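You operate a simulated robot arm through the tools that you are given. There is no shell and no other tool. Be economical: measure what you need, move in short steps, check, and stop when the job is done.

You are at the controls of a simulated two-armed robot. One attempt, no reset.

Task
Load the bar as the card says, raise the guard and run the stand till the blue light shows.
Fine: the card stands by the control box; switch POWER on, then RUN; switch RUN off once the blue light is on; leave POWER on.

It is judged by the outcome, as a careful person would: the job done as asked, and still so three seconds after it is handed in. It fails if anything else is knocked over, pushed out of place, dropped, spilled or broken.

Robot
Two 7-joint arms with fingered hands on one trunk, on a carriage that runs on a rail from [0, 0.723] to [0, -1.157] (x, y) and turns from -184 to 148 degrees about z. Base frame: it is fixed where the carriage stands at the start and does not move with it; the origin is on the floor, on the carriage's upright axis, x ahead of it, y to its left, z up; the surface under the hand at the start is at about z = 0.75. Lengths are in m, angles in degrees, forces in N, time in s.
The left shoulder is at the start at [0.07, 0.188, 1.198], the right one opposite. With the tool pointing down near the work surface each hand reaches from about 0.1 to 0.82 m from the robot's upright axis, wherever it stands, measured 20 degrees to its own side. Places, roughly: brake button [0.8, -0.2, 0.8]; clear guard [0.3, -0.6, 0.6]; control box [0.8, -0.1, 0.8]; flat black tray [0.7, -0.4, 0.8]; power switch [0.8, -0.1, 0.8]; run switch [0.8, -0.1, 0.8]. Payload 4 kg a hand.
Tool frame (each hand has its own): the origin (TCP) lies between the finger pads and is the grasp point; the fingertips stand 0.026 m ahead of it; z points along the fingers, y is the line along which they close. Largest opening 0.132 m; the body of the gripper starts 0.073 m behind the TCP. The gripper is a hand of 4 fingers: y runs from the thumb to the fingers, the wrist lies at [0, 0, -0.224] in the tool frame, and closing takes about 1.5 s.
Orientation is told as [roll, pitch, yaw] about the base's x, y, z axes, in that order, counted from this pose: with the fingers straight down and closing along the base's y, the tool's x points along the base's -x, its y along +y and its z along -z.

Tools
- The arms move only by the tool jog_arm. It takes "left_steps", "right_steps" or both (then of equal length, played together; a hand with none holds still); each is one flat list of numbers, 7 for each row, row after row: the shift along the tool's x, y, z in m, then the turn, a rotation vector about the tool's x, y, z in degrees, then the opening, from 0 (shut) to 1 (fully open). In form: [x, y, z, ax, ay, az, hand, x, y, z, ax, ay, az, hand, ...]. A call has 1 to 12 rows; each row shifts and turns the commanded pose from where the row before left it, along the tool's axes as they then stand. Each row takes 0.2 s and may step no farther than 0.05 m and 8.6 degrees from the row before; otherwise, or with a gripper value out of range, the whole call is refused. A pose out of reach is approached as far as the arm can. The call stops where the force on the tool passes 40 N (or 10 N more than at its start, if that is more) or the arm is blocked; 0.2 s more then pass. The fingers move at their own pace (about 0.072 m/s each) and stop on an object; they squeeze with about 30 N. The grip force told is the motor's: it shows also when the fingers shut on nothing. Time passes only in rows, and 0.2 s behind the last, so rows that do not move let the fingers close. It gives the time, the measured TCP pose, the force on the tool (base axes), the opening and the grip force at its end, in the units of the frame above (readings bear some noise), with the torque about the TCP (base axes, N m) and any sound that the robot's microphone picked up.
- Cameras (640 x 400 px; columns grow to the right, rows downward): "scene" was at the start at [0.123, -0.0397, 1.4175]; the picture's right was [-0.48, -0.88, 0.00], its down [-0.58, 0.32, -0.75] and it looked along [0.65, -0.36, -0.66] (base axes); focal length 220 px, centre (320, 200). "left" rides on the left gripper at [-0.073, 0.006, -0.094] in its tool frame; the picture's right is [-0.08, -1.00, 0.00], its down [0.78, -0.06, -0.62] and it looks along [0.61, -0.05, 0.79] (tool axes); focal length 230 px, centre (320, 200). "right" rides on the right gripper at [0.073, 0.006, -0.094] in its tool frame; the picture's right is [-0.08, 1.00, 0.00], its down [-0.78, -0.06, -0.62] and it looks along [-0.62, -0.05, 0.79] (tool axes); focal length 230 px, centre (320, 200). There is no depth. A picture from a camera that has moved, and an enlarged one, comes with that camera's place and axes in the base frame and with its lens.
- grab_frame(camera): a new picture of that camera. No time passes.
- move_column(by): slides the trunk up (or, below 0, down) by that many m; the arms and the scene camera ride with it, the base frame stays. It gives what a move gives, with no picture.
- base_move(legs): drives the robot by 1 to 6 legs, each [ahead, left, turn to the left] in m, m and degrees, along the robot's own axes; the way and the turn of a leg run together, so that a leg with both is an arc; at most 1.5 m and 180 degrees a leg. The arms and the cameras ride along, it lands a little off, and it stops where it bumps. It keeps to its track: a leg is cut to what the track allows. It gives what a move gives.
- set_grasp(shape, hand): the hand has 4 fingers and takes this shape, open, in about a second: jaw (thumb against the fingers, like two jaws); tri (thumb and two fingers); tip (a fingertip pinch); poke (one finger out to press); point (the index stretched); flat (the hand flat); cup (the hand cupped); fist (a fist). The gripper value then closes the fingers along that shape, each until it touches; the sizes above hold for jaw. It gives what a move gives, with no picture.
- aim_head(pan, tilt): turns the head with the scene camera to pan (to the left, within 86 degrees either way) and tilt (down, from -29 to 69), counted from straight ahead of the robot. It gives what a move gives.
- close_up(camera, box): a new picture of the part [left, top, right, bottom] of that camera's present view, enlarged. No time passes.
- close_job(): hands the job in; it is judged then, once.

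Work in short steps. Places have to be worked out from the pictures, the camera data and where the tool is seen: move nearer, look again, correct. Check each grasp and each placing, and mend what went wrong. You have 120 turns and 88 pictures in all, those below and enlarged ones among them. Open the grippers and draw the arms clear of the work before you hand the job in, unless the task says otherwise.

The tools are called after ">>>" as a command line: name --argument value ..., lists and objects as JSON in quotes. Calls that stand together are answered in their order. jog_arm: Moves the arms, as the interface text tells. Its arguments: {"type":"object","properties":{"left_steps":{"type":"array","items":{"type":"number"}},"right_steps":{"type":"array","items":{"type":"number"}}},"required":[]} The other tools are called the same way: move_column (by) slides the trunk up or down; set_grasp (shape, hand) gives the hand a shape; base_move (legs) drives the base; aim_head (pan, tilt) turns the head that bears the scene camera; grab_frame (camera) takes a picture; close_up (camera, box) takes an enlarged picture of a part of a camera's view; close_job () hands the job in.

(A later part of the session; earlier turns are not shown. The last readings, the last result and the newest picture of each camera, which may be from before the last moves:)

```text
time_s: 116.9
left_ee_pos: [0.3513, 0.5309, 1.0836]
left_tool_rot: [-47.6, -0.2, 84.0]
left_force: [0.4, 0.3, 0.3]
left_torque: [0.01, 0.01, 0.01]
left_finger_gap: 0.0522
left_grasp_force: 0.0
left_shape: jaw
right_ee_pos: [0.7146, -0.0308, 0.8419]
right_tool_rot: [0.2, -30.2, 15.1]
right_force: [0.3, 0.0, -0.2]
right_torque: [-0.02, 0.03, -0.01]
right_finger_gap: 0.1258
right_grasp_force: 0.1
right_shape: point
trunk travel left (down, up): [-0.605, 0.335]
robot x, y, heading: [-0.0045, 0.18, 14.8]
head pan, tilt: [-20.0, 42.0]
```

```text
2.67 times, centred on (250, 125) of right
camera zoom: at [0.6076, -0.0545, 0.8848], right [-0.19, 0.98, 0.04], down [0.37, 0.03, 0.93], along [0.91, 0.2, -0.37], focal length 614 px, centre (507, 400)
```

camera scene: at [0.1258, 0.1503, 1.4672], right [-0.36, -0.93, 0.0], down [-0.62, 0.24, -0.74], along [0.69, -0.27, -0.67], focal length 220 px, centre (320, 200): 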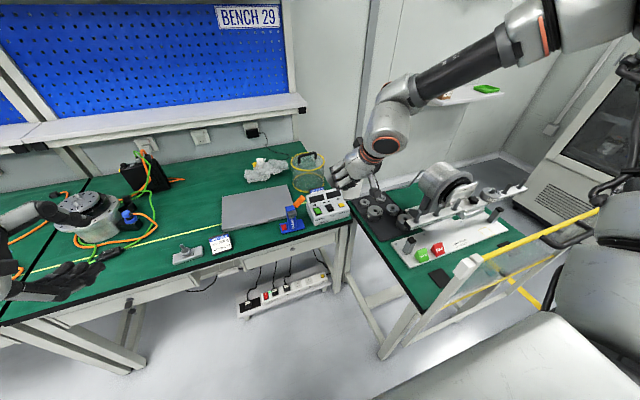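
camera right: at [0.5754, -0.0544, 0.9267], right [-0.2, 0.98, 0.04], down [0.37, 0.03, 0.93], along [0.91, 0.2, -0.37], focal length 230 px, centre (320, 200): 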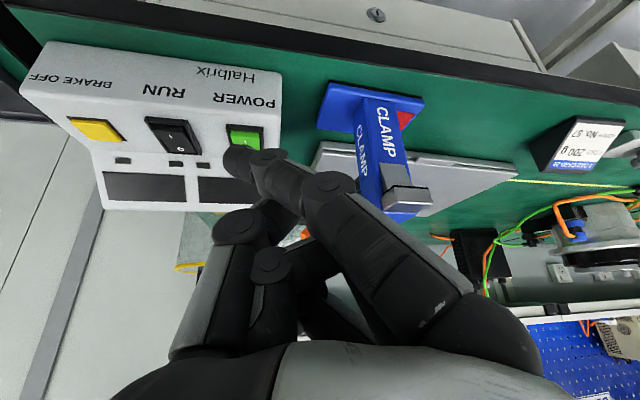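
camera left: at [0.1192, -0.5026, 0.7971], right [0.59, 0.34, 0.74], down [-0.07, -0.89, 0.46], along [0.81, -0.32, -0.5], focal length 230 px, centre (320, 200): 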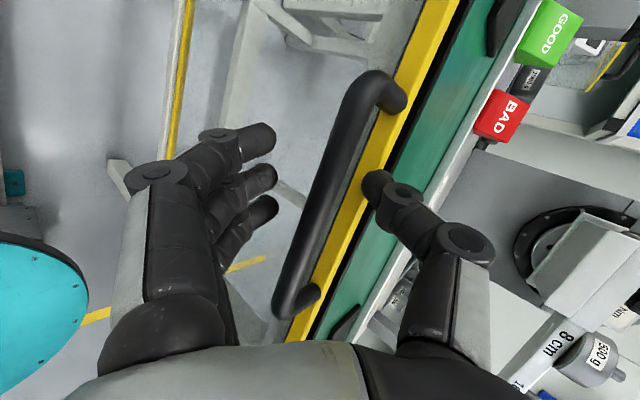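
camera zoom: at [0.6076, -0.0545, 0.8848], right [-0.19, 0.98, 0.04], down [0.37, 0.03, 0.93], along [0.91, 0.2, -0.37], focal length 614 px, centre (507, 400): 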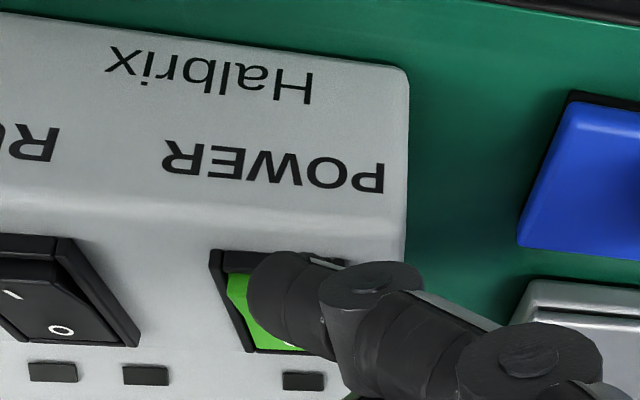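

Well aligned over the "I" half. I push along the line of sight.

>>> jog_arm --right_steps '[-0.0017, -0.0015, 0.0033, 0, 0, 0, 1, -0.0017, -0.0015, 0.0033, 0, 0, 0, 1, -0.0017, -0.0015, 0.0033, 0, 0, 0, 1]'

```text
time_s: 117.7
left_ee_pos: [0.3509, 0.5298, 1.0849]
left_tool_rot: [-47.7, -0.1, 84.1]
left_force: [0.2, 1.0, 0.5]
left_torque: [0.03, 0.01, 0.04]
left_finger_gap: 0.052
left_grasp_force: 0.1
left_shape: jaw
right_ee_pos: [0.725, -0.0328, 0.835]
right_tool_rot: [0.2, -30.3, 15.1]
right_force: [-0.7, 0.2, 0.2]
right_torque: [-0.02, 0.05, -0.01]
right_finger_gap: 0.1263
right_grasp_force: 0.0
right_shape: point
trunk travel left (down, up): [-0.605, 0.335]
robot x, y, heading: [0.0025, 0.1802, 15.2]
head pan, tilt: [-20.0, 42.0]
```

>>> jog_arm --right_steps '[-0.0012, -0.0011, 0.0025, 0, 0, 0, 1, -0.0012, -0.0011, 0.0025, 0, 0, 0, 1]'

```text
time_s: 118.3
left_ee_pos: [0.3509, 0.5312, 1.0834]
left_tool_rot: [-47.6, -0.1, 84.0]
left_force: [-0.4, 0.8, -0.5]
left_torque: [0.0, 0.02, -0.01]
left_finger_gap: 0.0521
left_grasp_force: 0.0
left_shape: jaw
right_ee_pos: [0.7296, -0.0341, 0.8336]
right_tool_rot: [0.1, -30.2, 15.0]
right_force: [-0.3, 0.5, -0.1]
right_torque: [-0.03, -0.02, 0.03]
right_finger_gap: 0.1261
right_grasp_force: 0.0
right_shape: point
trunk travel left (down, up): [-0.605, 0.335]
robot x, y, heading: [0.0009, 0.1818, 15.2]
head pan, tilt: [-20.0, 42.0]
```

>>> jog_arm --right_steps '[-0.0012, -0.0011, 0.0025, 0, 0, 0, 1, -0.0012, -0.0011, 0.0025, 0, 0, 0, 1, -0.0012, -0.0011, 0.0025, 0, 0, 0, 1]'

```text
time_s: 119.1
left_ee_pos: [0.3473, 0.5327, 1.0848]
left_tool_rot: [-47.7, -0.2, 83.9]
left_force: [0.0, -0.2, -1.0]
left_torque: [-0.01, 0.0, 0.02]
left_finger_gap: 0.0523
left_grasp_force: 0.0
left_shape: jaw
right_ee_pos: [0.7351, -0.0348, 0.8296]
right_tool_rot: [0.1, -30.1, 15.1]
right_force: [-25.7, 6.0, 3.7]
right_torque: [-0.04, 0.52, -1.04]
right_finger_gap: 0.1261
right_grasp_force: 0.1
right_shape: point
trunk travel left (down, up): [-0.605, 0.335]
robot x, y, heading: [0.0014, 0.181, 15.3]
head pan, tilt: [-20.0, 42.0]
```

Contact at the index tip (26 N). I look whether the rocker went over.

>>> close_up --camera "right" --box '[100, 40, 360, 200]'

```text
2.46 times, centred on (230, 120) of right
camera zoom: at [0.6263, -0.058, 0.8727], right [-0.19, 0.98, 0.04], down [0.37, 0.03, 0.93], along [0.91, 0.2, -0.37], focal length 566 px, centre (542, 397)
```

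zoom: 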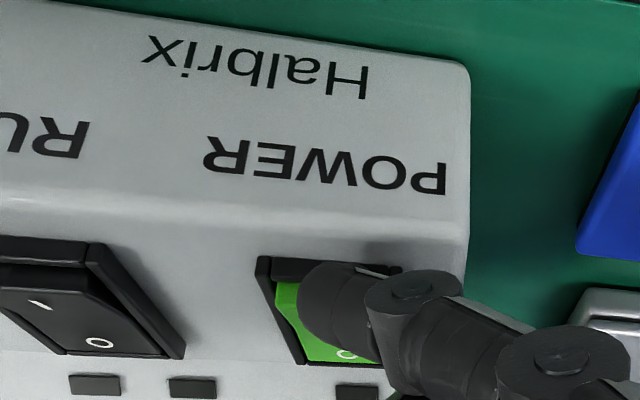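

The tip bears too far forward. I back off 8 mm and press more downward on the near end.

>>> jog_arm --right_steps '[0.0052, 0.0021, -0.0065, 0, 0, 0, 1, 0.0007, -0.0002, 0.0029, 0, 0, 0, 1, 0.0007, -0.0002, 0.0029, 0, 0, 0, 1, 0.0005, -0.0002, 0.0019, 0, 0, 0, 1]'

```text
time_s: 120.1
left_ee_pos: [0.3515, 0.5307, 1.0852]
left_tool_rot: [-47.7, -0.1, 84.0]
left_force: [0.1, 0.2, -0.1]
left_torque: [0.01, 0.0, -0.01]
left_finger_gap: 0.0521
left_grasp_force: 0.0
left_shape: jaw
right_ee_pos: [0.7332, -0.0345, 0.8253]
right_tool_rot: [0.0, -30.5, 15.1]
right_force: [1.2, 1.8, 4.0]
right_torque: [-0.19, 0.01, 0.04]
right_finger_gap: 0.126
right_grasp_force: 0.0
right_shape: point
trunk travel left (down, up): [-0.605, 0.335]
robot x, y, heading: [0.0034, 0.1825, 15.1]
head pan, tilt: [-20.0, 42.0]
```

Touching from above now (4 N up). I press on.

>>> jog_arm --right_steps '[0.0005, -0.0002, 0.0019, 0, 0, 0, 1, 0.0005, -0.0002, 0.0019, 0, 0, 0, 1, 0.0005, -0.0002, 0.0019, 0, 0, 0, 1]'

```text
time_s: 120.9
left_ee_pos: [0.3505, 0.5323, 1.0844]
left_tool_rot: [-47.7, 0.1, 83.9]
left_force: [-0.3, -1.2, 0.1]
left_torque: [0.0, 0.05, -0.01]
left_finger_gap: 0.0522
left_grasp_force: 0.0
left_shape: jaw
right_ee_pos: [0.7334, -0.0342, 0.8198]
right_tool_rot: [0.0, -30.3, 15.1]
right_force: [0.5, 4.2, 12.9]
right_torque: [-0.58, 0.08, 0.0]
right_finger_gap: 0.1263
right_grasp_force: 0.0
right_shape: point
trunk travel left (down, up): [-0.605, 0.335]
robot x, y, heading: [0.0014, 0.1791, 15.0]
head pan, tilt: [-20.0, 42.0]
```

>>> jog_arm --right_steps '[0.0005, -0.0002, 0.0019, 0, 0, 0, 1, 0.0005, -0.0002, 0.0019, 0, 0, 0, 1, 0, 0, 0, 0, 0, 0, 1]'

```text
time_s: 121.7
left_ee_pos: [0.3494, 0.5313, 1.0835]
left_tool_rot: [-47.7, 0.0, 84.0]
left_force: [0.5, 0.9, 0.6]
left_torque: [-0.03, -0.01, -0.01]
left_finger_gap: 0.0521
left_grasp_force: 0.0
left_shape: jaw
right_ee_pos: [0.734, -0.0366, 0.8167]
right_tool_rot: [0.2, -30.4, 14.9]
right_force: [0.4, 3.7, 12.4]
right_torque: [-0.64, 0.1, -0.04]
right_finger_gap: 0.1261
right_grasp_force: 0.0
right_shape: point
trunk travel left (down, up): [-0.605, 0.335]
robot x, y, heading: [0.0008, 0.1813, 15.3]
head pan, tilt: [-20.0, 42.0]
```

>>> jog_arm --right_steps '[0.0005, -0.0002, 0.0019, 0, 0, 0, 1, 0.0005, -0.0002, 0.0019, 0, 0, 0, 1, 0.0005, -0.0002, 0.0019, 0, 0, 0, 1]'

```text
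time_s: 122.5
left_ee_pos: [0.348, 0.531, 1.0856]
left_tool_rot: [-47.9, -0.1, 83.9]
left_force: [-0.2, 0.0, 0.2]
left_torque: [-0.02, 0.01, -0.01]
left_finger_gap: 0.0523
left_grasp_force: 0.1
left_shape: jaw
right_ee_pos: [0.7356, -0.0362, 0.8135]
right_tool_rot: [0.0, -30.6, 15.0]
right_force: [-1.4, -1.9, 32.5]
right_torque: [-0.91, 0.03, -0.03]
right_finger_gap: 0.1262
right_grasp_force: 0.0
right_shape: point
trunk travel left (down, up): [-0.605, 0.335]
robot x, y, heading: [0.0008, 0.1793, 15.0]
head pan, tilt: [-20.0, 42.0]
```

Bottomed out at 32 N: the rocker should be over. I withdraw 4 cm and look.

>>> jog_arm --right_steps '[-0.0046, 0.0016, -0.0194, 0, 0, 0, 1, -0.0046, 0.0016, -0.0194, 0, 0, 0, 1]'

>>> close_up --camera "right" --box '[40, 60, 360, 240]'

```text
time_s: 123.1
left_ee_pos: [0.3493, 0.5317, 1.0849]
left_tool_rot: [-47.7, -0.1, 84.0]
left_force: [-0.8, 0.0, 0.5]
left_torque: [0.01, -0.01, -0.01]
left_finger_gap: 0.0524
left_grasp_force: 0.0
left_shape: jaw
right_ee_pos: [0.7231, -0.0354, 0.8467]
right_tool_rot: [0.1, -30.1, 15.0]
right_force: [1.0, -0.5, -0.3]
right_torque: [0.01, -0.03, -0.01]
right_finger_gap: 0.1262
right_grasp_force: 0.0
right_shape: point
trunk travel left (down, up): [-0.605, 0.335]
robot x, y, heading: [0.0024, 0.179, 15.1]
head pan, tilt: [-20.0, 42.0]
```

```text
2.00 times, centred on (200, 150) of right
camera zoom: at [0.6153, -0.0585, 0.8901], right [-0.19, 0.98, 0.04], down [0.37, 0.04, 0.93], along [0.91, 0.2, -0.37], focal length 460 px, centre (560, 300)
```

zoom: 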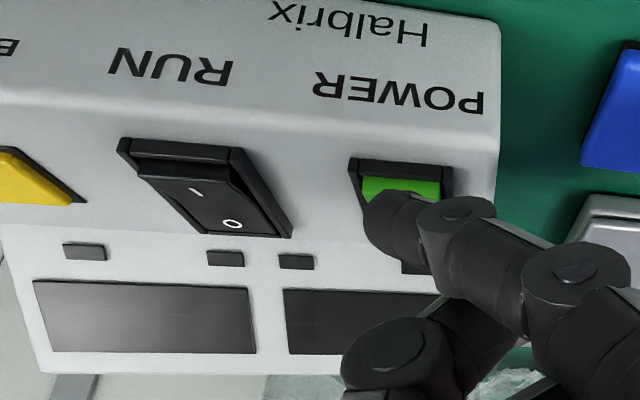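

POWER's near end now looks recessed (on). RUN sits 0.0535 m to −y; I shift there and repeat the same press, in small steps at the end.

>>> jog_arm --right_steps '[0.005, -0.0258, -0.0052, 0, 0, 0, 1, 0.005, -0.0258, -0.0052, 0, 0, 0, 1, 0.0027, -0.0009, 0.0116, 0, 0, 0, 1, 0.0027, -0.0009, 0.0116, 0, 0, 0, 1, 0.0007, -0.0002, 0.0029, 0, 0, 0, 1, 0.0007, -0.0002, 0.0029, 0, 0, 0, 1, 0.0007, -0.0002, 0.0029, 0, 0, 0, 1]'

```text
time_s: 124.7
left_ee_pos: [0.3494, 0.5327, 1.0853]
left_tool_rot: [-47.8, 0.0, 84.0]
left_force: [0.1, -0.4, 0.0]
left_torque: [0.0, 0.01, -0.01]
left_finger_gap: 0.0523
left_grasp_force: 0.0
left_shape: jaw
right_ee_pos: [0.7333, -0.0884, 0.8232]
right_tool_rot: [0.0, -30.6, 15.1]
right_force: [-1.2, 1.0, 23.5]
right_torque: [-0.33, 0.05, -0.04]
right_finger_gap: 0.1262
right_grasp_force: 0.0
right_shape: point
trunk travel left (down, up): [-0.605, 0.335]
robot x, y, heading: [0.0001, 0.1816, 15.3]
head pan, tilt: [-20.0, 42.0]
```

Torque shows another part of the hand bearing too (contact centre between POWER and RUN). I stop, back off, and roll the hand 25° so the index leads by itself; then look.

>>> jog_arm --right_steps '[0, 0, -0.02, 0, 0, 0, 1, 0, 0, -0.02, 0, 0, 0, 1, 0, 0, 0, -8.4, 0, 0, 1, 0, 0, 0, -8.4, 0, 0, 1, 0, 0, 0, -8.2, 0, 0, 1, -0.0034, -0.0083, -0.0017, 0, 0, 0, 1]'

>>> close_up --camera "right" --box '[40, 30, 360, 230]'

```text
time_s: 126.1
left_ee_pos: [0.3529, 0.5296, 1.0841]
left_tool_rot: [-47.6, -0.2, 83.9]
left_force: [-0.3, 0.1, 0.8]
left_torque: [-0.01, 0.0, -0.04]
left_finger_gap: 0.0522
left_grasp_force: 0.0
left_shape: jaw
right_ee_pos: [0.7219, -0.1026, 0.8527]
right_tool_rot: [25.1, -30.3, 15.0]
right_force: [-0.5, 0.6, -0.5]
right_torque: [0.0, -0.01, 0.02]
right_finger_gap: 0.1259
right_grasp_force: 0.0
right_shape: point
trunk travel left (down, up): [-0.605, 0.335]
robot x, y, heading: [-0.0024, 0.1785, 15.2]
head pan, tilt: [-20.0, 42.0]
```

```text
2.00 times, centred on (200, 130) of right
camera zoom: at [0.6277, -0.1635, 0.8906], right [-0.38, 0.83, 0.41], down [0.48, -0.2, 0.85], along [0.79, 0.52, -0.32], focal length 460 px, centre (560, 340)
```

zoom: 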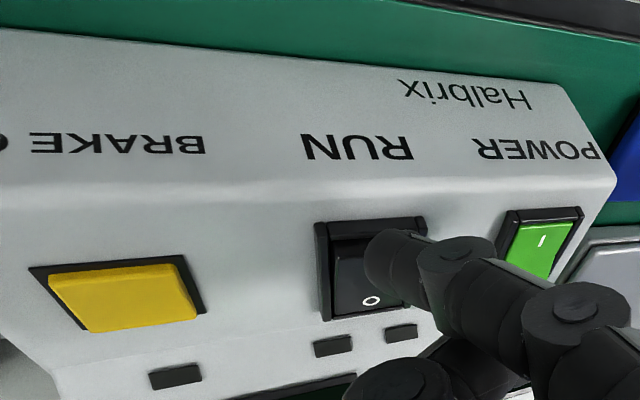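

Excellent view: POWER is on (its "I" end is in, a display glows green), and the index stands over RUN's "I" half. I press in small steps.

>>> jog_arm --right_steps '[0.0003, -0.0021, 0.0034, 0, 0, 0, 1, 0.0003, -0.0021, 0.0034, 0, 0, 0, 1, 0.0003, -0.0021, 0.0034, 0, 0, 0, 1, 0.0003, -0.0021, 0.0034, 0, 0, 0, 1]'

```text
time_s: 127.1
left_ee_pos: [0.3501, 0.5304, 1.0844]
left_tool_rot: [-47.8, 0.0, 84.1]
left_force: [-0.1, 0.8, -0.9]
left_torque: [0.02, -0.05, -0.01]
left_finger_gap: 0.0523
left_grasp_force: 0.0
left_shape: jaw
right_ee_pos: [0.7281, -0.1014, 0.8396]
right_tool_rot: [25.1, -30.3, 15.0]
right_force: [0.2, 0.3, 1.3]
right_torque: [-0.05, -0.02, 0.01]
right_finger_gap: 0.1262
right_grasp_force: 0.1
right_shape: point
trunk travel left (down, up): [-0.605, 0.335]
robot x, y, heading: [0.0024, 0.1789, 15.3]
head pan, tilt: [-20.0, 42.0]
```

Contact is just beginning; I press further.

>>> jog_arm --right_steps '[0.0003, -0.0015, 0.0025, 0, 0, 0, 1, 0.0003, -0.0015, 0.0025, 0, 0, 0, 1, 0.0003, -0.0015, 0.0025, 0, 0, 0, 1]'

```text
time_s: 127.9
left_ee_pos: [0.3457, 0.5329, 1.0848]
left_tool_rot: [-48.0, 0.1, 84.0]
left_force: [-0.4, 0.6, 0.0]
left_torque: [-0.02, -0.02, 0.0]
left_finger_gap: 0.0523
left_grasp_force: 0.0
left_shape: jaw
right_ee_pos: [0.7281, -0.0975, 0.838]
right_tool_rot: [25.2, -30.6, 15.1]
right_force: [-18.9, 6.0, 34.9]
right_torque: [-1.01, 0.74, -0.61]
right_finger_gap: 0.126
right_grasp_force: 0.0
right_shape: point
trunk travel left (down, up): [-0.605, 0.335]
robot x, y, heading: [0.0003, 0.1828, 15.3]
head pan, tilt: [-20.0, 42.0]
```

That was rigid, likely the bezel's near edge (contact at x≈0.723). I back off 12 mm, move 7 mm farther onto the rocker and press again.

>>> jog_arm --right_steps '[-0.0009, 0.0063, -0.0102, 0, 0, 0, 1, -0.0064, -0.004, -0.0003, 0, 0, 0, 1, 0.0009, -0.0019, 0.0034, 0, 0, 0, 1, 0.0009, -0.0019, 0.0034, 0, 0, 0, 1, 0.0007, -0.0014, 0.0025, 0, 0, 0, 1]'

```text
time_s: 129.1
left_ee_pos: [0.3449, 0.5306, 1.0866]
left_tool_rot: [-48.0, -0.1, 84.0]
left_force: [0.4, 0.6, 0.1]
left_torque: [0.0, -0.01, 0.0]
left_finger_gap: 0.0522
left_grasp_force: 0.0
left_shape: jaw
right_ee_pos: [0.7304, -0.1021, 0.8389]
right_tool_rot: [25.2, -30.4, 15.1]
right_force: [-44.7, -2.6, 14.9]
right_torque: [-0.82, 1.79, -1.26]
right_finger_gap: 0.1261
right_grasp_force: 0.1
right_shape: point
trunk travel left (down, up): [-0.605, 0.335]
robot x, y, heading: [-0.0013, 0.1799, 15.3]
head pan, tilt: [-20.0, 42.0]
```

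The tip is blocked sideways now. I retreat 4 cm and take a careful look at RUN and the displays.

>>> jog_arm --right_steps '[0, 0, -0.02, 0, 0, 0, 1, 0, 0.01, -0.02, 0, 0, 0, 1]'

>>> close_up --camera "right" --box '[40, 40, 360, 260]'

```text
time_s: 129.7
left_ee_pos: [0.3482, 0.5325, 1.086]
left_tool_rot: [-47.7, 0.0, 84.1]
left_force: [0.3, 0.9, -1.1]
left_torque: [-0.02, -0.03, 0.02]
left_finger_gap: 0.0523
left_grasp_force: 0.1
left_shape: jaw
right_ee_pos: [0.7189, -0.1143, 0.8724]
right_tool_rot: [24.8, -30.6, 15.1]
right_force: [0.4, 0.2, 0.5]
right_torque: [-0.03, -0.01, -0.03]
right_finger_gap: 0.0
right_grasp_force: 0.1
right_shape: point
trunk travel left (down, up): [-0.605, 0.335]
robot x, y, heading: [-0.0008, 0.1778, 15.4]
head pan, tilt: [-20.0, 42.0]
```

```text
1.82 times, centred on (200, 150) of right
camera zoom: at [0.6244, -0.1754, 0.9084], right [-0.38, 0.83, 0.4], down [0.47, -0.2, 0.86], along [0.8, 0.51, -0.32], focal length 418 px, centre (538, 291)
```

zoom: 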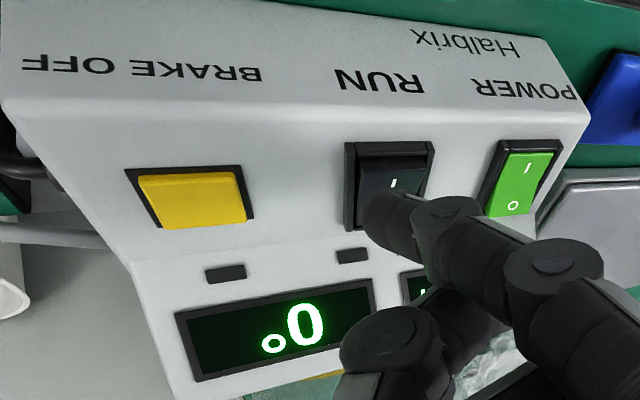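

POWER is on (display shows 0°); RUN is still off with its "I" end raised at about [0.733,-0.1385,0.817]. I place the tip above it and press straight down.

>>> jog_arm --right_steps '[-0.0136, 0.0025, 0.0099, 0, 0, 0, 1, 0.002, -0.0015, 0.0031, 0, 0, 0, 1, 0.002, -0.0015, 0.0031, 0, 0, 0, 1, 0.002, -0.0015, 0.0031, 0, 0, 0, 1, 0.002, -0.0015, 0.0031, 0, 0, 0, 1, 0.002, -0.0015, 0.0031, 0, 0, 0, 1, 0.0015, -0.0011, 0.0023, 0, 0, 0, 1]'

```text
time_s: 131.3
left_ee_pos: [0.3508, 0.5313, 1.0856]
left_tool_rot: [-47.7, -0.2, 84.1]
left_force: [-0.6, -0.3, 0.8]
left_torque: [-0.01, -0.02, -0.01]
left_finger_gap: 0.0525
left_grasp_force: 0.0
left_shape: jaw
right_ee_pos: [0.7328, -0.1062, 0.8456]
right_tool_rot: [25.1, -30.3, 15.1]
right_force: [-0.3, -1.3, -0.2]
right_torque: [0.01, -0.04, 0.01]
right_finger_gap: 0.0
right_grasp_force: 0.0
right_shape: point
trunk travel left (down, up): [-0.605, 0.335]
robot x, y, heading: [-0.0003, 0.1794, 15.4]
head pan, tilt: [-20.0, 42.0]
```

>>> jog_arm --right_steps '[0.0015, -0.0011, 0.0023, 0, 0, 0, 1, 0.0015, -0.0011, 0.0023, 0, 0, 0, 1]'

```text
time_s: 131.9
left_ee_pos: [0.3485, 0.5317, 1.0852]
left_tool_rot: [-47.7, -0.1, 84.0]
left_force: [-0.1, 0.9, 0.4]
left_torque: [0.02, -0.01, -0.01]
left_finger_gap: 0.0523
left_grasp_force: 0.1
left_shape: jaw
right_ee_pos: [0.7315, -0.1048, 0.8424]
right_tool_rot: [25.1, -30.4, 15.1]
right_force: [-2.3, 2.3, 11.7]
right_torque: [-0.33, 0.09, -0.08]
right_finger_gap: 0.1264
right_grasp_force: 0.1
right_shape: point
trunk travel left (down, up): [-0.605, 0.335]
robot x, y, heading: [0.001, 0.1794, 15.1]
head pan, tilt: [-20.0, 42.0]
```

Good vertical contact at [0.7315,-0.14]. I press on.

>>> jog_arm --right_steps '[0.0013, -0.0009, 0.0019, 0, 0, 0, 1, 0.0013, -0.0009, 0.0019, 0, 0, 0, 1, 0.001, -0.0007, 0.0016, 0, 0, 0, 1]'

```text
time_s: 132.7
left_ee_pos: [0.3461, 0.5339, 1.0862]
left_tool_rot: [-48.0, -0.1, 84.0]
left_force: [-0.8, 0.1, 0.1]
left_torque: [0.02, 0.01, 0.02]
left_finger_gap: 0.0524
left_grasp_force: 0.0
left_shape: jaw
right_ee_pos: [0.7287, -0.1044, 0.8396]
right_tool_rot: [25.0, -30.6, 15.3]
right_force: [-14.2, 8.1, 39.3]
right_torque: [-1.1, 0.28, -0.46]
right_finger_gap: 0.1262
right_grasp_force: 0.0
right_shape: point
trunk travel left (down, up): [-0.605, 0.335]
robot x, y, heading: [-0.0007, 0.1808, 15.0]
head pan, tilt: [-20.0, 42.0]
```

Pressed near the pivot, probably. I lift, shift to x≈0.727 keeping y −0.139, and press again.

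>>> jog_arm --right_steps '[-0.004, 0.0029, -0.0063, 0, 0, 0, 1, 0.0017, 0.0009, -0.0007, 0, 0, 0, 1, 0.002, -0.0015, 0.0031, 0, 0, 0, 1, 0.0015, -0.0011, 0.0023, 0, 0, 0, 1, 0.0015, -0.0011, 0.0023, 0, 0, 0, 1]'

```text
time_s: 133.9
left_ee_pos: [0.3447, 0.5348, 1.0866]
left_tool_rot: [-47.9, 0.1, 84.0]
left_force: [0.3, 0.2, 0.3]
left_torque: [-0.01, 0.0, -0.02]
left_finger_gap: 0.0523
left_grasp_force: 0.1
left_shape: jaw
right_ee_pos: [0.7274, -0.1015, 0.8382]
right_tool_rot: [24.9, -30.7, 15.2]
right_force: [-11.2, 8.8, 37.5]
right_torque: [-1.08, 0.04, -0.37]
right_finger_gap: 0.1259
right_grasp_force: 0.1
right_shape: point
trunk travel left (down, up): [-0.605, 0.335]
robot x, y, heading: [0.0024, 0.1765, 15.1]
head pan, tilt: [-20.0, 42.0]
```

Still rigid with the load around x≈0.737 (pivot), and no motor sound. I lift, shift 8 mm nearer and press again.

>>> jog_arm --right_steps '[-0.005, 0.0037, -0.0078, 0, 0, 0, 1, 0.0069, 0.0027, -0.0031, 0, 0, 0, 1, 0.002, -0.0015, 0.0031, 0, 0, 0, 1, 0.0015, -0.0011, 0.0023, 0, 0, 0, 1, 0.0015, -0.0011, 0.0023, 0, 0, 0, 1]'

```text
time_s: 135.1
left_ee_pos: [0.3488, 0.5337, 1.084]
left_tool_rot: [-47.8, 0.2, 84.0]
left_force: [0.4, 0.0, -0.5]
left_torque: [-0.02, 0.01, -0.02]
left_finger_gap: 0.0525
left_grasp_force: 0.0
left_shape: jaw
right_ee_pos: [0.7231, -0.1029, 0.8358]
right_tool_rot: [25.1, -30.6, 15.3]
right_force: [3.1, 8.0, 36.7]
right_torque: [-1.2, -0.08, 0.13]
right_finger_gap: 0.126
right_grasp_force: 0.0
right_shape: point
trunk travel left (down, up): [-0.605, 0.335]
robot x, y, heading: [0.0007, 0.1784, 15.4]
head pan, tilt: [-20.0, 42.0]
```

I now probe RUN by touch: with "I" raised, contact began between z 0.8456 and 0.8424 at x 0.732. I go back there and descend carefully.

>>> jog_arm --right_steps '[-0.007, 0.0051, -0.011, 0, 0, 0, 1, -0.0074, -0.0068, 0.0016, 0, 0, 0, 1, 0.0025, -0.0018, 0.0039, 0, 0, 0, 1, 0.0015, -0.0011, 0.0023, 0, 0, 0, 1]'

```text
time_s: 136.1
left_ee_pos: [0.3464, 0.5301, 1.0864]
left_tool_rot: [-47.9, -0.1, 83.9]
left_force: [0.4, 0.4, -0.6]
left_torque: [-0.02, 0.02, 0.02]
left_finger_gap: 0.0522
left_grasp_force: 0.0
left_shape: jaw
right_ee_pos: [0.7274, -0.1101, 0.8389]
right_tool_rot: [25.2, -30.3, 15.1]
right_force: [-33.0, -2.8, 9.2]
right_torque: [-0.42, 1.08, -1.03]
right_finger_gap: 0.126
right_grasp_force: 0.0
right_shape: point
trunk travel left (down, up): [-0.605, 0.335]
robot x, y, heading: [0.0008, 0.1801, 15.3]
head pan, tilt: [-20.0, 42.0]
```

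A wall facing me at the tip means RUN's "I" end is still raised and farther forward than I pressed. I lift well clear, go to TCP x≈0.739 and descend again.

>>> jog_arm --right_steps '[-0.0093, 0.0109, -0.0209, 0, 0, 0, 1, -0.0145, -0.0029, 0.0079, 0, 0, 0, 1, 0.002, -0.0015, 0.0031, 0, 0, 0, 1, 0.002, -0.0015, 0.0031, 0, 0, 0, 1, 0.002, -0.0015, 0.0031, 0, 0, 0, 1]'

```text
time_s: 137.3
left_ee_pos: [0.3521, 0.5294, 1.0836]
left_tool_rot: [-47.6, -0.1, 84.0]
left_force: [0.4, 0.1, -0.2]
left_torque: [-0.02, 0.0, 0.0]
left_finger_gap: 0.0524
left_grasp_force: 0.0
left_shape: jaw
right_ee_pos: [0.7445, -0.1059, 0.8509]
right_tool_rot: [25.2, -30.2, 14.9]
right_force: [-0.1, -0.1, 0.6]
right_torque: [0.02, -0.01, 0.01]
right_finger_gap: 0.1262
right_grasp_force: 0.0
right_shape: point
trunk travel left (down, up): [-0.605, 0.335]
robot x, y, heading: [0.0, 0.1824, 15.1]
head pan, tilt: [-20.0, 42.0]
```

>>> jog_arm --right_steps '[0.0033, 0.0018, -0.0013, 0, 0, 0, 1, 0.002, -0.0015, 0.0031, 0, 0, 0, 1, 0.0015, -0.0011, 0.0023, 0, 0, 0, 1]'

```text
time_s: 138.1
left_ee_pos: [0.3505, 0.5322, 1.0847]
left_tool_rot: [-47.7, -0.1, 84.0]
left_force: [0.2, 0.4, 0.4]
left_torque: [-0.01, -0.02, -0.01]
left_finger_gap: 0.0523
left_grasp_force: 0.0
left_shape: jaw
right_ee_pos: [0.7413, -0.1054, 0.8454]
right_tool_rot: [25.2, -30.3, 15.0]
right_force: [-1.0, 1.6, 9.7]
right_torque: [-0.24, 0.1, -0.03]
right_finger_gap: 0.126
right_grasp_force: 0.0
right_shape: point
trunk travel left (down, up): [-0.605, 0.335]
robot x, y, heading: [0.0014, 0.1815, 15.3]
head pan, tilt: [-20.0, 42.0]
```

Contact on top (10 N) at about [0.735,-0.137]. I press on in small steps.

>>> jog_arm --right_steps '[0.001, -0.0007, 0.0016, 0, 0, 0, 1, 0.001, -0.0007, 0.0016, 0, 0, 0, 1, 0.001, -0.0007, 0.0016, 0, 0, 0, 1]'

```text
time_s: 138.9
left_ee_pos: [0.3482, 0.5324, 1.0852]
left_tool_rot: [-47.8, 0.1, 84.0]
left_force: [0.0, -0.2, 0.3]
left_torque: [0.01, -0.02, 0.03]
left_finger_gap: 0.0523
left_grasp_force: 0.2
left_shape: jaw
right_ee_pos: [0.739, -0.1009, 0.8447]
right_tool_rot: [24.9, -30.7, 15.1]
right_force: [1.5, 8.1, 38.6]
right_torque: [-1.06, 0.12, 0.04]
right_finger_gap: 0.126
right_grasp_force: 0.0
right_shape: point
trunk travel left (down, up): [-0.605, 0.335]
robot x, y, heading: [0.0009, 0.1817, 15.2]
head pan, tilt: [-20.0, 42.0]
```

All presses now end rigid on one straight slope, which suggests RUN may already be over. I retreat 6 cm and let some time pass, watching for any sound.

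>>> jog_arm --right_steps '[0, 0, -0.02, 0, 0, 0, 1, 0, 0.0, -0.02, 0, 0, 0, 1, 0, 0, -0.02, 0, 0, 0, 1, 0, 0, 0, 0, 0, 0, 1, 0, 0, 0, 0, 0, 0, 1, 0, 0, 0, 0, 0, 0, 1, 0, 0, 0, 0, 0, 0, 1]'

>>> jog_arm --right_steps '[0, 0, 0, 0, 0, 0, 1, 0, 0, 0, 0, 0, 0, 1, 0, 0, 0, 0, 0, 0, 1, 0, 0, 0, 0, 0, 0, 1, 0, 0, 0, 0, 0, 0, 1, 0, 0, 0, 0, 0, 0, 1, 0, 0, 0, 0, 0, 0, 1, 0, 0, 0, 0, 0, 0, 1, 0, 0, 0, 0, 0, 0, 1, 0, 0, 0, 0, 0, 0, 1, 0, 0, 0, 0, 0, 0, 1, 0, 0, 0, 0, 0, 0, 1]'

```text
time_s: 140.5
left_ee_pos: [0.3513, 0.5305, 1.0852]
left_tool_rot: [-47.6, -0.1, 84.0]
left_force: [0.3, 0.6, -0.2]
left_torque: [0.0, 0.01, -0.01]
left_finger_gap: 0.0523
left_grasp_force: 0.0
left_shape: jaw
right_ee_pos: [0.7213, -0.1377, 0.8849]
right_tool_rot: [25.1, -30.2, 15.1]
right_force: [0.0, -0.3, 0.9]
right_torque: [0.0, -0.02, -0.01]
right_finger_gap: 0.1261
right_grasp_force: 0.0
right_shape: point
trunk travel left (down, up): [-0.605, 0.335]
robot x, y, heading: [0.0008, 0.1825, 15.0]
head pan, tilt: [-20.0, 42.0]
```

```text
time_s: 143.1
left_ee_pos: [0.3521, 0.531, 1.0841]
left_tool_rot: [-47.6, -0.1, 84.0]
left_force: [-0.3, -0.7, 0.0]
left_torque: [-0.01, -0.02, -0.04]
left_finger_gap: 0.0522
left_grasp_force: 0.0
left_shape: jaw
right_ee_pos: [0.7224, -0.1378, 0.8844]
right_tool_rot: [25.2, -30.1, 15.0]
right_force: [-0.1, 0.3, -0.9]
right_torque: [0.02, 0.0, -0.02]
right_finger_gap: 0.1262
right_grasp_force: 0.1
right_shape: point
trunk travel left (down, up): [-0.605, 0.335]
robot x, y, heading: [0.0013, 0.1792, 15.1]
head pan, tilt: [-20.0, 42.0]
```

No sound. I shift the hand to +y so the box's lamps, displays and RUN will be unobstructed, and wait some more before using the last picture.

>>> jog_arm --right_steps '[-0.0031, 0.0292, 0.0088, 0, 0, 0, 1, -0.0031, 0.0292, 0.0088, 0, 0, 0, 1, -0.0031, 0.0292, 0.0088, 0, 0, 0, 1, 0, 0, 0, 0, 0, 0, 1, 0, 0, 0, 0, 0, 0, 1, 0, 0, 0, 0, 0, 0, 1, 0, 0, 0, 0, 0, 0, 1, 0, 0, 0, 0, 0, 0, 1, 0, 0, 0, 0, 0, 0, 1, 0, 0, 0, 0, 0, 0, 1, 0, 0, 0, 0, 0, 0, 1]'

>>> jog_arm --right_steps '[0, 0, 0, 0, 0, 0, 1, 0, 0, 0, 0, 0, 0, 1, 0, 0, 0, 0, 0, 0, 1, 0, 0, 0, 0, 0, 0, 1, 0, 0, 0, 0, 0, 0, 1, 0, 0, 0, 0, 0, 0, 1, 0, 0, 0, 0, 0, 0, 1, 0, 0, 0, 0, 0, 0, 1, 0, 0, 0, 0, 0, 0, 1, 0, 0, 0, 0, 0, 0, 1, 0, 0, 0, 0, 0, 0, 1, 0, 0, 0, 0, 0, 0, 1]'

>>> grab_frame --camera "right"

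```text
time_s: 145.5
left_ee_pos: [0.3524, 0.5312, 1.0856]
left_tool_rot: [-47.6, -0.1, 84.0]
left_force: [-0.1, 0.1, 0.0]
left_torque: [0.01, -0.01, 0.0]
left_finger_gap: 0.0522
left_grasp_force: 0.1
left_shape: jaw
right_ee_pos: [0.7001, -0.0504, 0.9011]
right_tool_rot: [25.3, -30.1, 15.0]
right_force: [-0.5, -0.6, -0.6]
right_torque: [-0.01, 0.0, 0.02]
right_finger_gap: 0.1263
right_grasp_force: 0.1
right_shape: point
trunk travel left (down, up): [-0.605, 0.335]
robot x, y, heading: [0.0014, 0.1794, 15.1]
head pan, tilt: [-20.0, 42.0]
```

```text
time_s: 148.1
left_ee_pos: [0.3518, 0.5306, 1.0835]
left_tool_rot: [-47.6, -0.1, 84.0]
left_force: [-0.7, 0.2, -0.2]
left_torque: [-0.02, 0.03, 0.0]
left_finger_gap: 0.0522
left_grasp_force: 0.1
left_shape: jaw
right_ee_pos: [0.6976, -0.0505, 0.9011]
right_tool_rot: [25.2, -30.2, 15.0]
right_force: [-0.2, 0.6, -0.6]
right_torque: [0.01, -0.02, -0.02]
right_finger_gap: 0.1259
right_grasp_force: 0.1
right_shape: point
trunk travel left (down, up): [-0.605, 0.335]
robot x, y, heading: [-0.0002, 0.1794, 15.5]
head pan, tilt: [-20.0, 42.0]
```

```text
0 pictures are left
camera right: at [0.6047, -0.1109, 0.9381], right [-0.38, 0.83, 0.41], down [0.48, -0.2, 0.85], along [0.79, 0.51, -0.32], focal length 230 px, centre (320, 200)
```

right: 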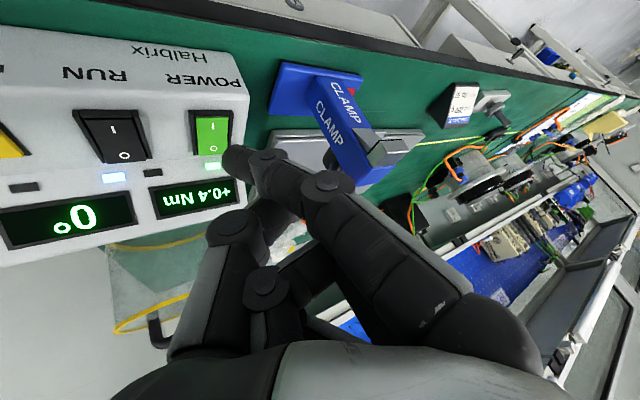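

The blue lamp by RUN is lit (torque +0.4 Nm shown), POWER's lamp is green, so RUN was on. Now RUN off: its far "O" half is about [0.748,-0.133,0.82]. I move above it and descend.

>>> jog_arm --right_steps '[-0.013, -0.0356, 0.002, 0, 0, 0, 1, -0.013, -0.0356, 0.002, 0, 0, 0, 1, 0.002, -0.0015, 0.0031, 0, 0, 0, 1, 0.002, -0.0015, 0.0031, 0, 0, 0, 1, 0.002, -0.0015, 0.0031, 0, 0, 0, 1, 0.002, -0.0015, 0.0031, 0, 0, 0, 1]'

```text
time_s: 149.5
left_ee_pos: [0.3516, 0.5301, 1.0843]
left_tool_rot: [-47.5, -0.1, 84.0]
left_force: [0.2, 0.8, 0.1]
left_torque: [0.01, 0.02, -0.02]
left_finger_gap: 0.0521
left_grasp_force: 0.1
left_shape: jaw
right_ee_pos: [0.7523, -0.1005, 0.8685]
right_tool_rot: [25.3, -30.3, 14.9]
right_force: [0.6, -0.5, -0.6]
right_torque: [0.02, -0.03, 0.0]
right_finger_gap: 0.126
right_grasp_force: 0.1
right_shape: point
trunk travel left (down, up): [-0.605, 0.335]
robot x, y, heading: [-0.0032, 0.1801, 15.4]
head pan, tilt: [-20.0, 42.0]
```

Free at z 0.8685; I go down in small steps to find the raised O half.

>>> jog_arm --right_steps '[0.002, -0.0015, 0.0031, 0, 0, 0, 1, 0.0015, -0.0011, 0.0023, 0, 0, 0, 1, 0.001, -0.0007, 0.0016, 0, 0, 0, 1]'

```text
time_s: 150.3
left_ee_pos: [0.3518, 0.531, 1.084]
left_tool_rot: [-47.5, -0.1, 84.0]
left_force: [0.1, -0.2, 0.4]
left_torque: [0.0, 0.01, -0.03]
left_finger_gap: 0.0522
left_grasp_force: 0.0
left_shape: jaw
right_ee_pos: [0.7537, -0.0991, 0.8607]
right_tool_rot: [25.1, -30.1, 14.9]
right_force: [0.6, 0.0, -0.3]
right_torque: [0.04, -0.01, 0.02]
right_finger_gap: 0.1261
right_grasp_force: 0.0
right_shape: point
trunk travel left (down, up): [-0.605, 0.335]
robot x, y, heading: [-0.0027, 0.1811, 15.1]
head pan, tilt: [-20.0, 42.0]
```

>>> jog_arm --right_steps '[0.001, -0.0007, 0.0016, 0, 0, 0, 1, 0.001, -0.0007, 0.0016, 0, 0, 0, 1, 0.001, -0.0007, 0.0016, 0, 0, 0, 1]'

```text
time_s: 151.1
left_ee_pos: [0.3516, 0.5307, 1.0839]
left_tool_rot: [-47.6, -0.1, 84.0]
left_force: [-0.6, -0.2, 0.4]
left_torque: [0.02, 0.01, 0.01]
left_finger_gap: 0.0525
left_grasp_force: 0.2
left_shape: jaw
right_ee_pos: [0.7548, -0.0987, 0.852]
right_tool_rot: [25.2, -30.1, 15.1]
right_force: [-0.1, 0.1, -0.7]
right_torque: [-0.02, -0.01, -0.02]
right_finger_gap: 0.1262
right_grasp_force: 0.0
right_shape: point
trunk travel left (down, up): [-0.605, 0.335]
robot x, y, heading: [0.0027, 0.1784, 15.4]
head pan, tilt: [-20.0, 42.0]
```

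>>> jog_arm --right_steps '[0.001, -0.0007, 0.0016, 0, 0, 0, 1, 0.001, -0.0007, 0.0016, 0, 0, 0, 1]'

```text
time_s: 151.7
left_ee_pos: [0.3515, 0.5314, 1.085]
left_tool_rot: [-47.6, -0.1, 84.0]
left_force: [-0.5, 0.7, 0.8]
left_torque: [0.02, 0.0, 0.01]
left_finger_gap: 0.0521
left_grasp_force: 0.1
left_shape: jaw
right_ee_pos: [0.7536, -0.0996, 0.8495]
right_tool_rot: [25.2, -30.2, 14.9]
right_force: [0.1, 0.2, 0.1]
right_torque: [-0.01, -0.01, -0.02]
right_finger_gap: 0.1261
right_grasp_force: 0.1
right_shape: point
trunk travel left (down, up): [-0.605, 0.335]
robot x, y, heading: [0.0023, 0.1805, 15.1]
head pan, tilt: [-20.0, 42.0]
```

>>> jog_arm --right_steps '[0.001, -0.0007, 0.0016, 0, 0, 0, 1, 0.001, -0.0007, 0.0016, 0, 0, 0, 1]'

```text
time_s: 152.3
left_ee_pos: [0.351, 0.5313, 1.0844]
left_tool_rot: [-47.7, 0.0, 84.1]
left_force: [-0.4, 0.1, -0.2]
left_torque: [0.02, -0.01, 0.03]
left_finger_gap: 0.0523
left_grasp_force: 0.2
left_shape: jaw
right_ee_pos: [0.7523, -0.0971, 0.8466]
right_tool_rot: [25.1, -30.4, 15.0]
right_force: [0.2, 0.6, 8.6]
right_torque: [-0.26, -0.02, -0.02]
right_finger_gap: 0.1265
right_grasp_force: 0.2
right_shape: point
trunk travel left (down, up): [-0.605, 0.335]
robot x, y, heading: [0.0005, 0.1777, 15.0]
head pan, tilt: [-20.0, 42.0]
```

Contact (9 N) at about [0.754,-0.127]. I press on.

>>> jog_arm --right_steps '[0.001, -0.0012, 0.0016, 0, 0, 0, 1, 0.001, -0.0007, 0.0016, 0, 0, 0, 1]'

```text
time_s: 152.9
left_ee_pos: [0.3478, 0.5321, 1.0844]
left_tool_rot: [-47.9, -0.1, 84.0]
left_force: [0.1, 0.0, -0.2]
left_torque: [0.01, -0.02, 0.01]
left_finger_gap: 0.0522
left_grasp_force: 0.1
left_shape: jaw
right_ee_pos: [0.7519, -0.0961, 0.8474]
right_tool_rot: [25.0, -30.6, 15.1]
right_force: [0.6, 5.7, 26.6]
right_torque: [-0.74, -0.02, 0.02]
right_finger_gap: 0.1265
right_grasp_force: 0.0
right_shape: point
trunk travel left (down, up): [-0.605, 0.335]
robot x, y, heading: [0.0005, 0.1786, 15.3]
head pan, tilt: [-20.0, 42.0]
```

That was stiff, probably the far bezel (contact x≈0.752). I lift, shift to TCP x≈0.746, y≈-0.102, and feel for the raised O half.

>>> jog_arm --right_steps '[-0.006, 0.0044, -0.0094, 0, 0, 0, 1, 0.0063, -0.0023, -0.0052, 0, 0, 0, 1, 0.002, -0.0015, 0.0031, 0, 0, 0, 1]'

>>> jog_arm --right_steps '[0.001, -0.0007, 0.0016, 0, 0, 0, 1]'

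>>> jog_arm --right_steps '[0.001, -0.0007, 0.0016, 0, 0, 0, 1]'

>>> jog_arm --right_steps '[0.001, -0.0007, 0.0016, 0, 0, 0, 1]'

>>> jog_arm --right_steps '[0.001, -0.0007, 0.0016, 0, 0, 0, 1]'

```text
time_s: 153.7
left_ee_pos: [0.3521, 0.5304, 1.0837]
left_tool_rot: [-47.6, -0.1, 84.0]
left_force: [0.4, 0.0, 0.9]
left_torque: [-0.01, 0.01, -0.02]
left_finger_gap: 0.0525
left_grasp_force: 0.0
left_shape: jaw
right_ee_pos: [0.7471, -0.1049, 0.8473]
right_tool_rot: [25.1, -30.1, 15.0]
right_force: [0.9, -0.5, -0.2]
right_torque: [0.02, 0.02, 0.04]
right_finger_gap: 0.126
right_grasp_force: 0.1
right_shape: point
trunk travel left (down, up): [-0.605, 0.335]
robot x, y, heading: [-0.0046, 0.1824, 15.1]
head pan, tilt: [-20.0, 42.0]
```

```text
time_s: 154.1
left_ee_pos: [0.3495, 0.5305, 1.0844]
left_tool_rot: [-47.8, -0.1, 84.1]
left_force: [1.0, -0.2, -0.8]
left_torque: [-0.03, 0.01, -0.01]
left_finger_gap: 0.0524
left_grasp_force: 0.0
left_shape: jaw
right_ee_pos: [0.7468, -0.1059, 0.8474]
right_tool_rot: [25.2, -30.3, 15.0]
right_force: [-1.3, 1.0, 2.8]
right_torque: [-0.07, 0.05, -0.03]
right_finger_gap: 0.1262
right_grasp_force: 0.0
right_shape: point
trunk travel left (down, up): [-0.605, 0.335]
robot x, y, heading: [0.0032, 0.1783, 15.2]
head pan, tilt: [-20.0, 42.0]
```

```text
time_s: 154.5
left_ee_pos: [0.3511, 0.5317, 1.0843]
left_tool_rot: [-47.7, -0.2, 84.1]
left_force: [1.2, 0.5, 0.2]
left_torque: [-0.01, 0.01, -0.02]
left_finger_gap: 0.0525
left_grasp_force: 0.1
left_shape: jaw
right_ee_pos: [0.7471, -0.1055, 0.8462]
right_tool_rot: [25.2, -30.4, 15.1]
right_force: [-1.3, 1.1, 7.8]
right_torque: [-0.24, 0.08, -0.03]
right_finger_gap: 0.1263
right_grasp_force: 0.0
right_shape: point
trunk travel left (down, up): [-0.605, 0.335]
robot x, y, heading: [-0.0004, 0.1791, 15.3]
head pan, tilt: [-20.0, 42.0]
```

```text
time_s: 154.9
left_ee_pos: [0.3501, 0.5314, 1.0842]
left_tool_rot: [-47.9, 0.0, 84.1]
left_force: [-0.8, 1.0, -0.5]
left_torque: [0.0, -0.01, -0.02]
left_finger_gap: 0.0524
left_grasp_force: 0.0
left_shape: jaw
right_ee_pos: [0.7467, -0.1036, 0.8458]
right_tool_rot: [25.1, -30.6, 15.1]
right_force: [1.1, 3.0, 17.2]
right_torque: [-0.48, 0.04, 0.02]
right_finger_gap: 0.126
right_grasp_force: 0.0
right_shape: point
trunk travel left (down, up): [-0.605, 0.335]
robot x, y, heading: [-0.0026, 0.1801, 15.3]
head pan, tilt: [-20.0, 42.0]
```

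```text
time_s: 155.3
left_ee_pos: [0.3492, 0.5333, 1.0839]
left_tool_rot: [-47.8, 0.0, 83.9]
left_force: [0.3, 1.1, -0.2]
left_torque: [0.03, 0.01, 0.0]
left_finger_gap: 0.0527
left_grasp_force: 0.1
left_shape: jaw
right_ee_pos: [0.7464, -0.1027, 0.8451]
right_tool_rot: [25.0, -30.6, 15.1]
right_force: [2.0, 5.1, 29.3]
right_torque: [-0.74, -0.04, 0.09]
right_finger_gap: 0.1259
right_grasp_force: 0.0
right_shape: point
trunk travel left (down, up): [-0.605, 0.335]
robot x, y, heading: [0.0002, 0.1799, 15.2]
head pan, tilt: [-20.0, 42.0]
```

No clear snap, but the O side gave about 2 mm. I lift 1 cm and re-probe the same spot to see whether its surface is now lower.

>>> jog_arm --right_steps '[-0.005, 0.0037, -0.0078, 0, 0, 0, 1, 0, 0, 0, 0, 0, 0, 1]'

>>> jog_arm --right_steps '[0.001, -0.0007, 0.0016, 0, 0, 0, 1]'

>>> jog_arm --right_steps '[0.001, -0.0007, 0.0016, 0, 0, 0, 1]'

>>> jog_arm --right_steps '[0.001, -0.0007, 0.0016, 0, 0, 0, 1]'

```text
time_s: 155.9
left_ee_pos: [0.3506, 0.5305, 1.0845]
left_tool_rot: [-47.6, -0.1, 83.8]
left_force: [-0.8, -0.6, 2.0]
left_torque: [-0.02, -0.01, -0.02]
left_finger_gap: 0.0523
left_grasp_force: 0.1
left_shape: jaw
right_ee_pos: [0.7468, -0.1065, 0.8486]
right_tool_rot: [25.1, -30.1, 15.1]
right_force: [1.1, -0.3, -0.2]
right_torque: [-0.05, -0.01, -0.01]
right_finger_gap: 0.126
right_grasp_force: 0.0
right_shape: point
trunk travel left (down, up): [-0.605, 0.335]
robot x, y, heading: [-0.0002, 0.1801, 15.2]
head pan, tilt: [-20.0, 42.0]
```

```text
time_s: 156.3
left_ee_pos: [0.3508, 0.5305, 1.0839]
left_tool_rot: [-47.6, -0.2, 84.0]
left_force: [-0.1, -0.7, 1.2]
left_torque: [-0.01, -0.01, 0.03]
left_finger_gap: 0.0521
left_grasp_force: 0.1
left_shape: jaw
right_ee_pos: [0.7483, -0.1051, 0.8476]
right_tool_rot: [25.1, -30.2, 15.0]
right_force: [0.3, 0.3, 0.7]
right_torque: [0.02, 0.0, -0.01]
right_finger_gap: 0.1261
right_grasp_force: 0.0
right_shape: point
trunk travel left (down, up): [-0.605, 0.335]
robot x, y, heading: [-0.0023, 0.1809, 15.4]
head pan, tilt: [-20.0, 42.0]
```

```text
time_s: 156.7
left_ee_pos: [0.3506, 0.5316, 1.0849]
left_tool_rot: [-47.6, -0.2, 84.0]
left_force: [-0.3, -0.9, 0.2]
left_torque: [0.01, -0.01, 0.0]
left_finger_gap: 0.0524
left_grasp_force: 0.1
left_shape: jaw
right_ee_pos: [0.7478, -0.1044, 0.8475]
right_tool_rot: [25.2, -30.3, 14.9]
right_force: [-0.6, 0.6, 4.0]
right_torque: [-0.09, 0.04, -0.04]
right_finger_gap: 0.1261
right_grasp_force: 0.0
right_shape: point
trunk travel left (down, up): [-0.605, 0.335]
robot x, y, heading: [-0.0007, 0.1814, 15.1]
head pan, tilt: [-20.0, 42.0]
```

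```text
time_s: 157.1
left_ee_pos: [0.35, 0.5313, 1.0849]
left_tool_rot: [-47.8, -0.1, 84.0]
left_force: [-0.8, 0.0, -0.8]
left_torque: [0.0, 0.0, -0.03]
left_finger_gap: 0.0524
left_grasp_force: 0.1
left_shape: jaw
right_ee_pos: [0.7479, -0.1048, 0.8475]
right_tool_rot: [25.1, -30.4, 15.0]
right_force: [-0.7, 1.5, 11.4]
right_torque: [-0.23, 0.05, -0.05]
right_finger_gap: 0.1263
right_grasp_force: 0.0
right_shape: point
trunk travel left (down, up): [-0.605, 0.335]
robot x, y, heading: [0.0005, 0.1795, 15.1]
head pan, tilt: [-20.0, 42.0]
```

Same height: not moved, so this is near the pivot. I shift 8 mm farther to the far end of the O half at y −0.105 and press there.

>>> jog_arm --right_steps '[-0.005, 0.0037, -0.0078, 0, 0, 0, 1, -0.0067, -0.0035, 0.0026, 0, 0, 0, 1, 0.002, -0.0015, 0.0031, 0, 0, 0, 1, 0, 0, 0, 0, 0, 0, 1]'

>>> jog_arm --right_steps '[0.001, -0.0007, 0.0016, 0, 0, 0, 1, 0.001, -0.0007, 0.0016, 0, 0, 0, 1]'

>>> jog_arm --right_steps '[0.001, -0.0007, 0.0016, 0, 0, 0, 1, 0.001, -0.0007, 0.0016, 0, 0, 0, 1]'

>>> jog_arm --right_steps '[0.001, -0.0007, 0.0016, 0, 0, 0, 1, 0.001, -0.0007, 0.0016, 0, 0, 0, 1]'

```text
time_s: 158.1
left_ee_pos: [0.3517, 0.5308, 1.0833]
left_tool_rot: [-47.6, 0.0, 84.1]
left_force: [0.7, -0.6, -0.1]
left_torque: [0.01, 0.01, -0.01]
left_finger_gap: 0.0525
left_grasp_force: 0.0
left_shape: jaw
right_ee_pos: [0.7551, -0.1043, 0.8502]
right_tool_rot: [25.2, -30.2, 15.0]
right_force: [0.4, -0.5, -0.1]
right_torque: [0.0, -0.02, -0.01]
right_finger_gap: 0.1258
right_grasp_force: 0.1
right_shape: point
trunk travel left (down, up): [-0.605, 0.335]
robot x, y, heading: [-0.001, 0.1802, 15.1]
head pan, tilt: [-20.0, 42.0]
```

```text
time_s: 158.7
left_ee_pos: [0.3508, 0.5309, 1.0829]
left_tool_rot: [-47.8, -0.1, 84.0]
left_force: [-0.4, -0.2, 1.1]
left_torque: [0.0, -0.01, 0.01]
left_finger_gap: 0.0526
left_grasp_force: 0.1
left_shape: jaw
right_ee_pos: [0.755, -0.1054, 0.8489]
right_tool_rot: [25.1, -30.3, 15.0]
right_force: [0.1, -0.1, 3.6]
right_torque: [-0.11, 0.03, -0.01]
right_finger_gap: 0.1263
right_grasp_force: 0.1
right_shape: point
trunk travel left (down, up): [-0.605, 0.335]
robot x, y, heading: [0.0001, 0.1787, 15.3]
head pan, tilt: [-20.0, 42.0]
```

```text
time_s: 159.3
left_ee_pos: [0.3495, 0.5321, 1.085]
left_tool_rot: [-47.7, -0.1, 83.9]
left_force: [1.2, -0.2, 0.5]
left_torque: [0.03, 0.01, 0.0]
left_finger_gap: 0.0523
left_grasp_force: 0.1
left_shape: jaw
right_ee_pos: [0.7559, -0.1037, 0.8459]
right_tool_rot: [25.1, -30.5, 15.1]
right_force: [4.4, 3.8, 17.0]
right_torque: [-0.44, -0.13, 0.11]
right_finger_gap: 0.1259
right_grasp_force: 0.1
right_shape: point
trunk travel left (down, up): [-0.605, 0.335]
robot x, y, heading: [0.0015, 0.1775, 15.1]
head pan, tilt: [-20.0, 42.0]
```

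```text
time_s: 159.9
left_ee_pos: [0.348, 0.5339, 1.0845]
left_tool_rot: [-47.7, 0.1, 83.9]
left_force: [-0.2, 0.7, 0.3]
left_torque: [-0.04, -0.01, -0.01]
left_finger_gap: 0.0526
left_grasp_force: 0.1
left_shape: jaw
right_ee_pos: [0.7565, -0.1021, 0.8463]
right_tool_rot: [25.0, -30.8, 15.1]
right_force: [11.5, 9.2, 36.2]
right_torque: [-0.99, -0.41, 0.45]
right_finger_gap: 0.126
right_grasp_force: 0.0
right_shape: point
trunk travel left (down, up): [-0.605, 0.335]
robot x, y, heading: [0.0004, 0.1785, 15.0]
head pan, tilt: [-20.0, 42.0]
```

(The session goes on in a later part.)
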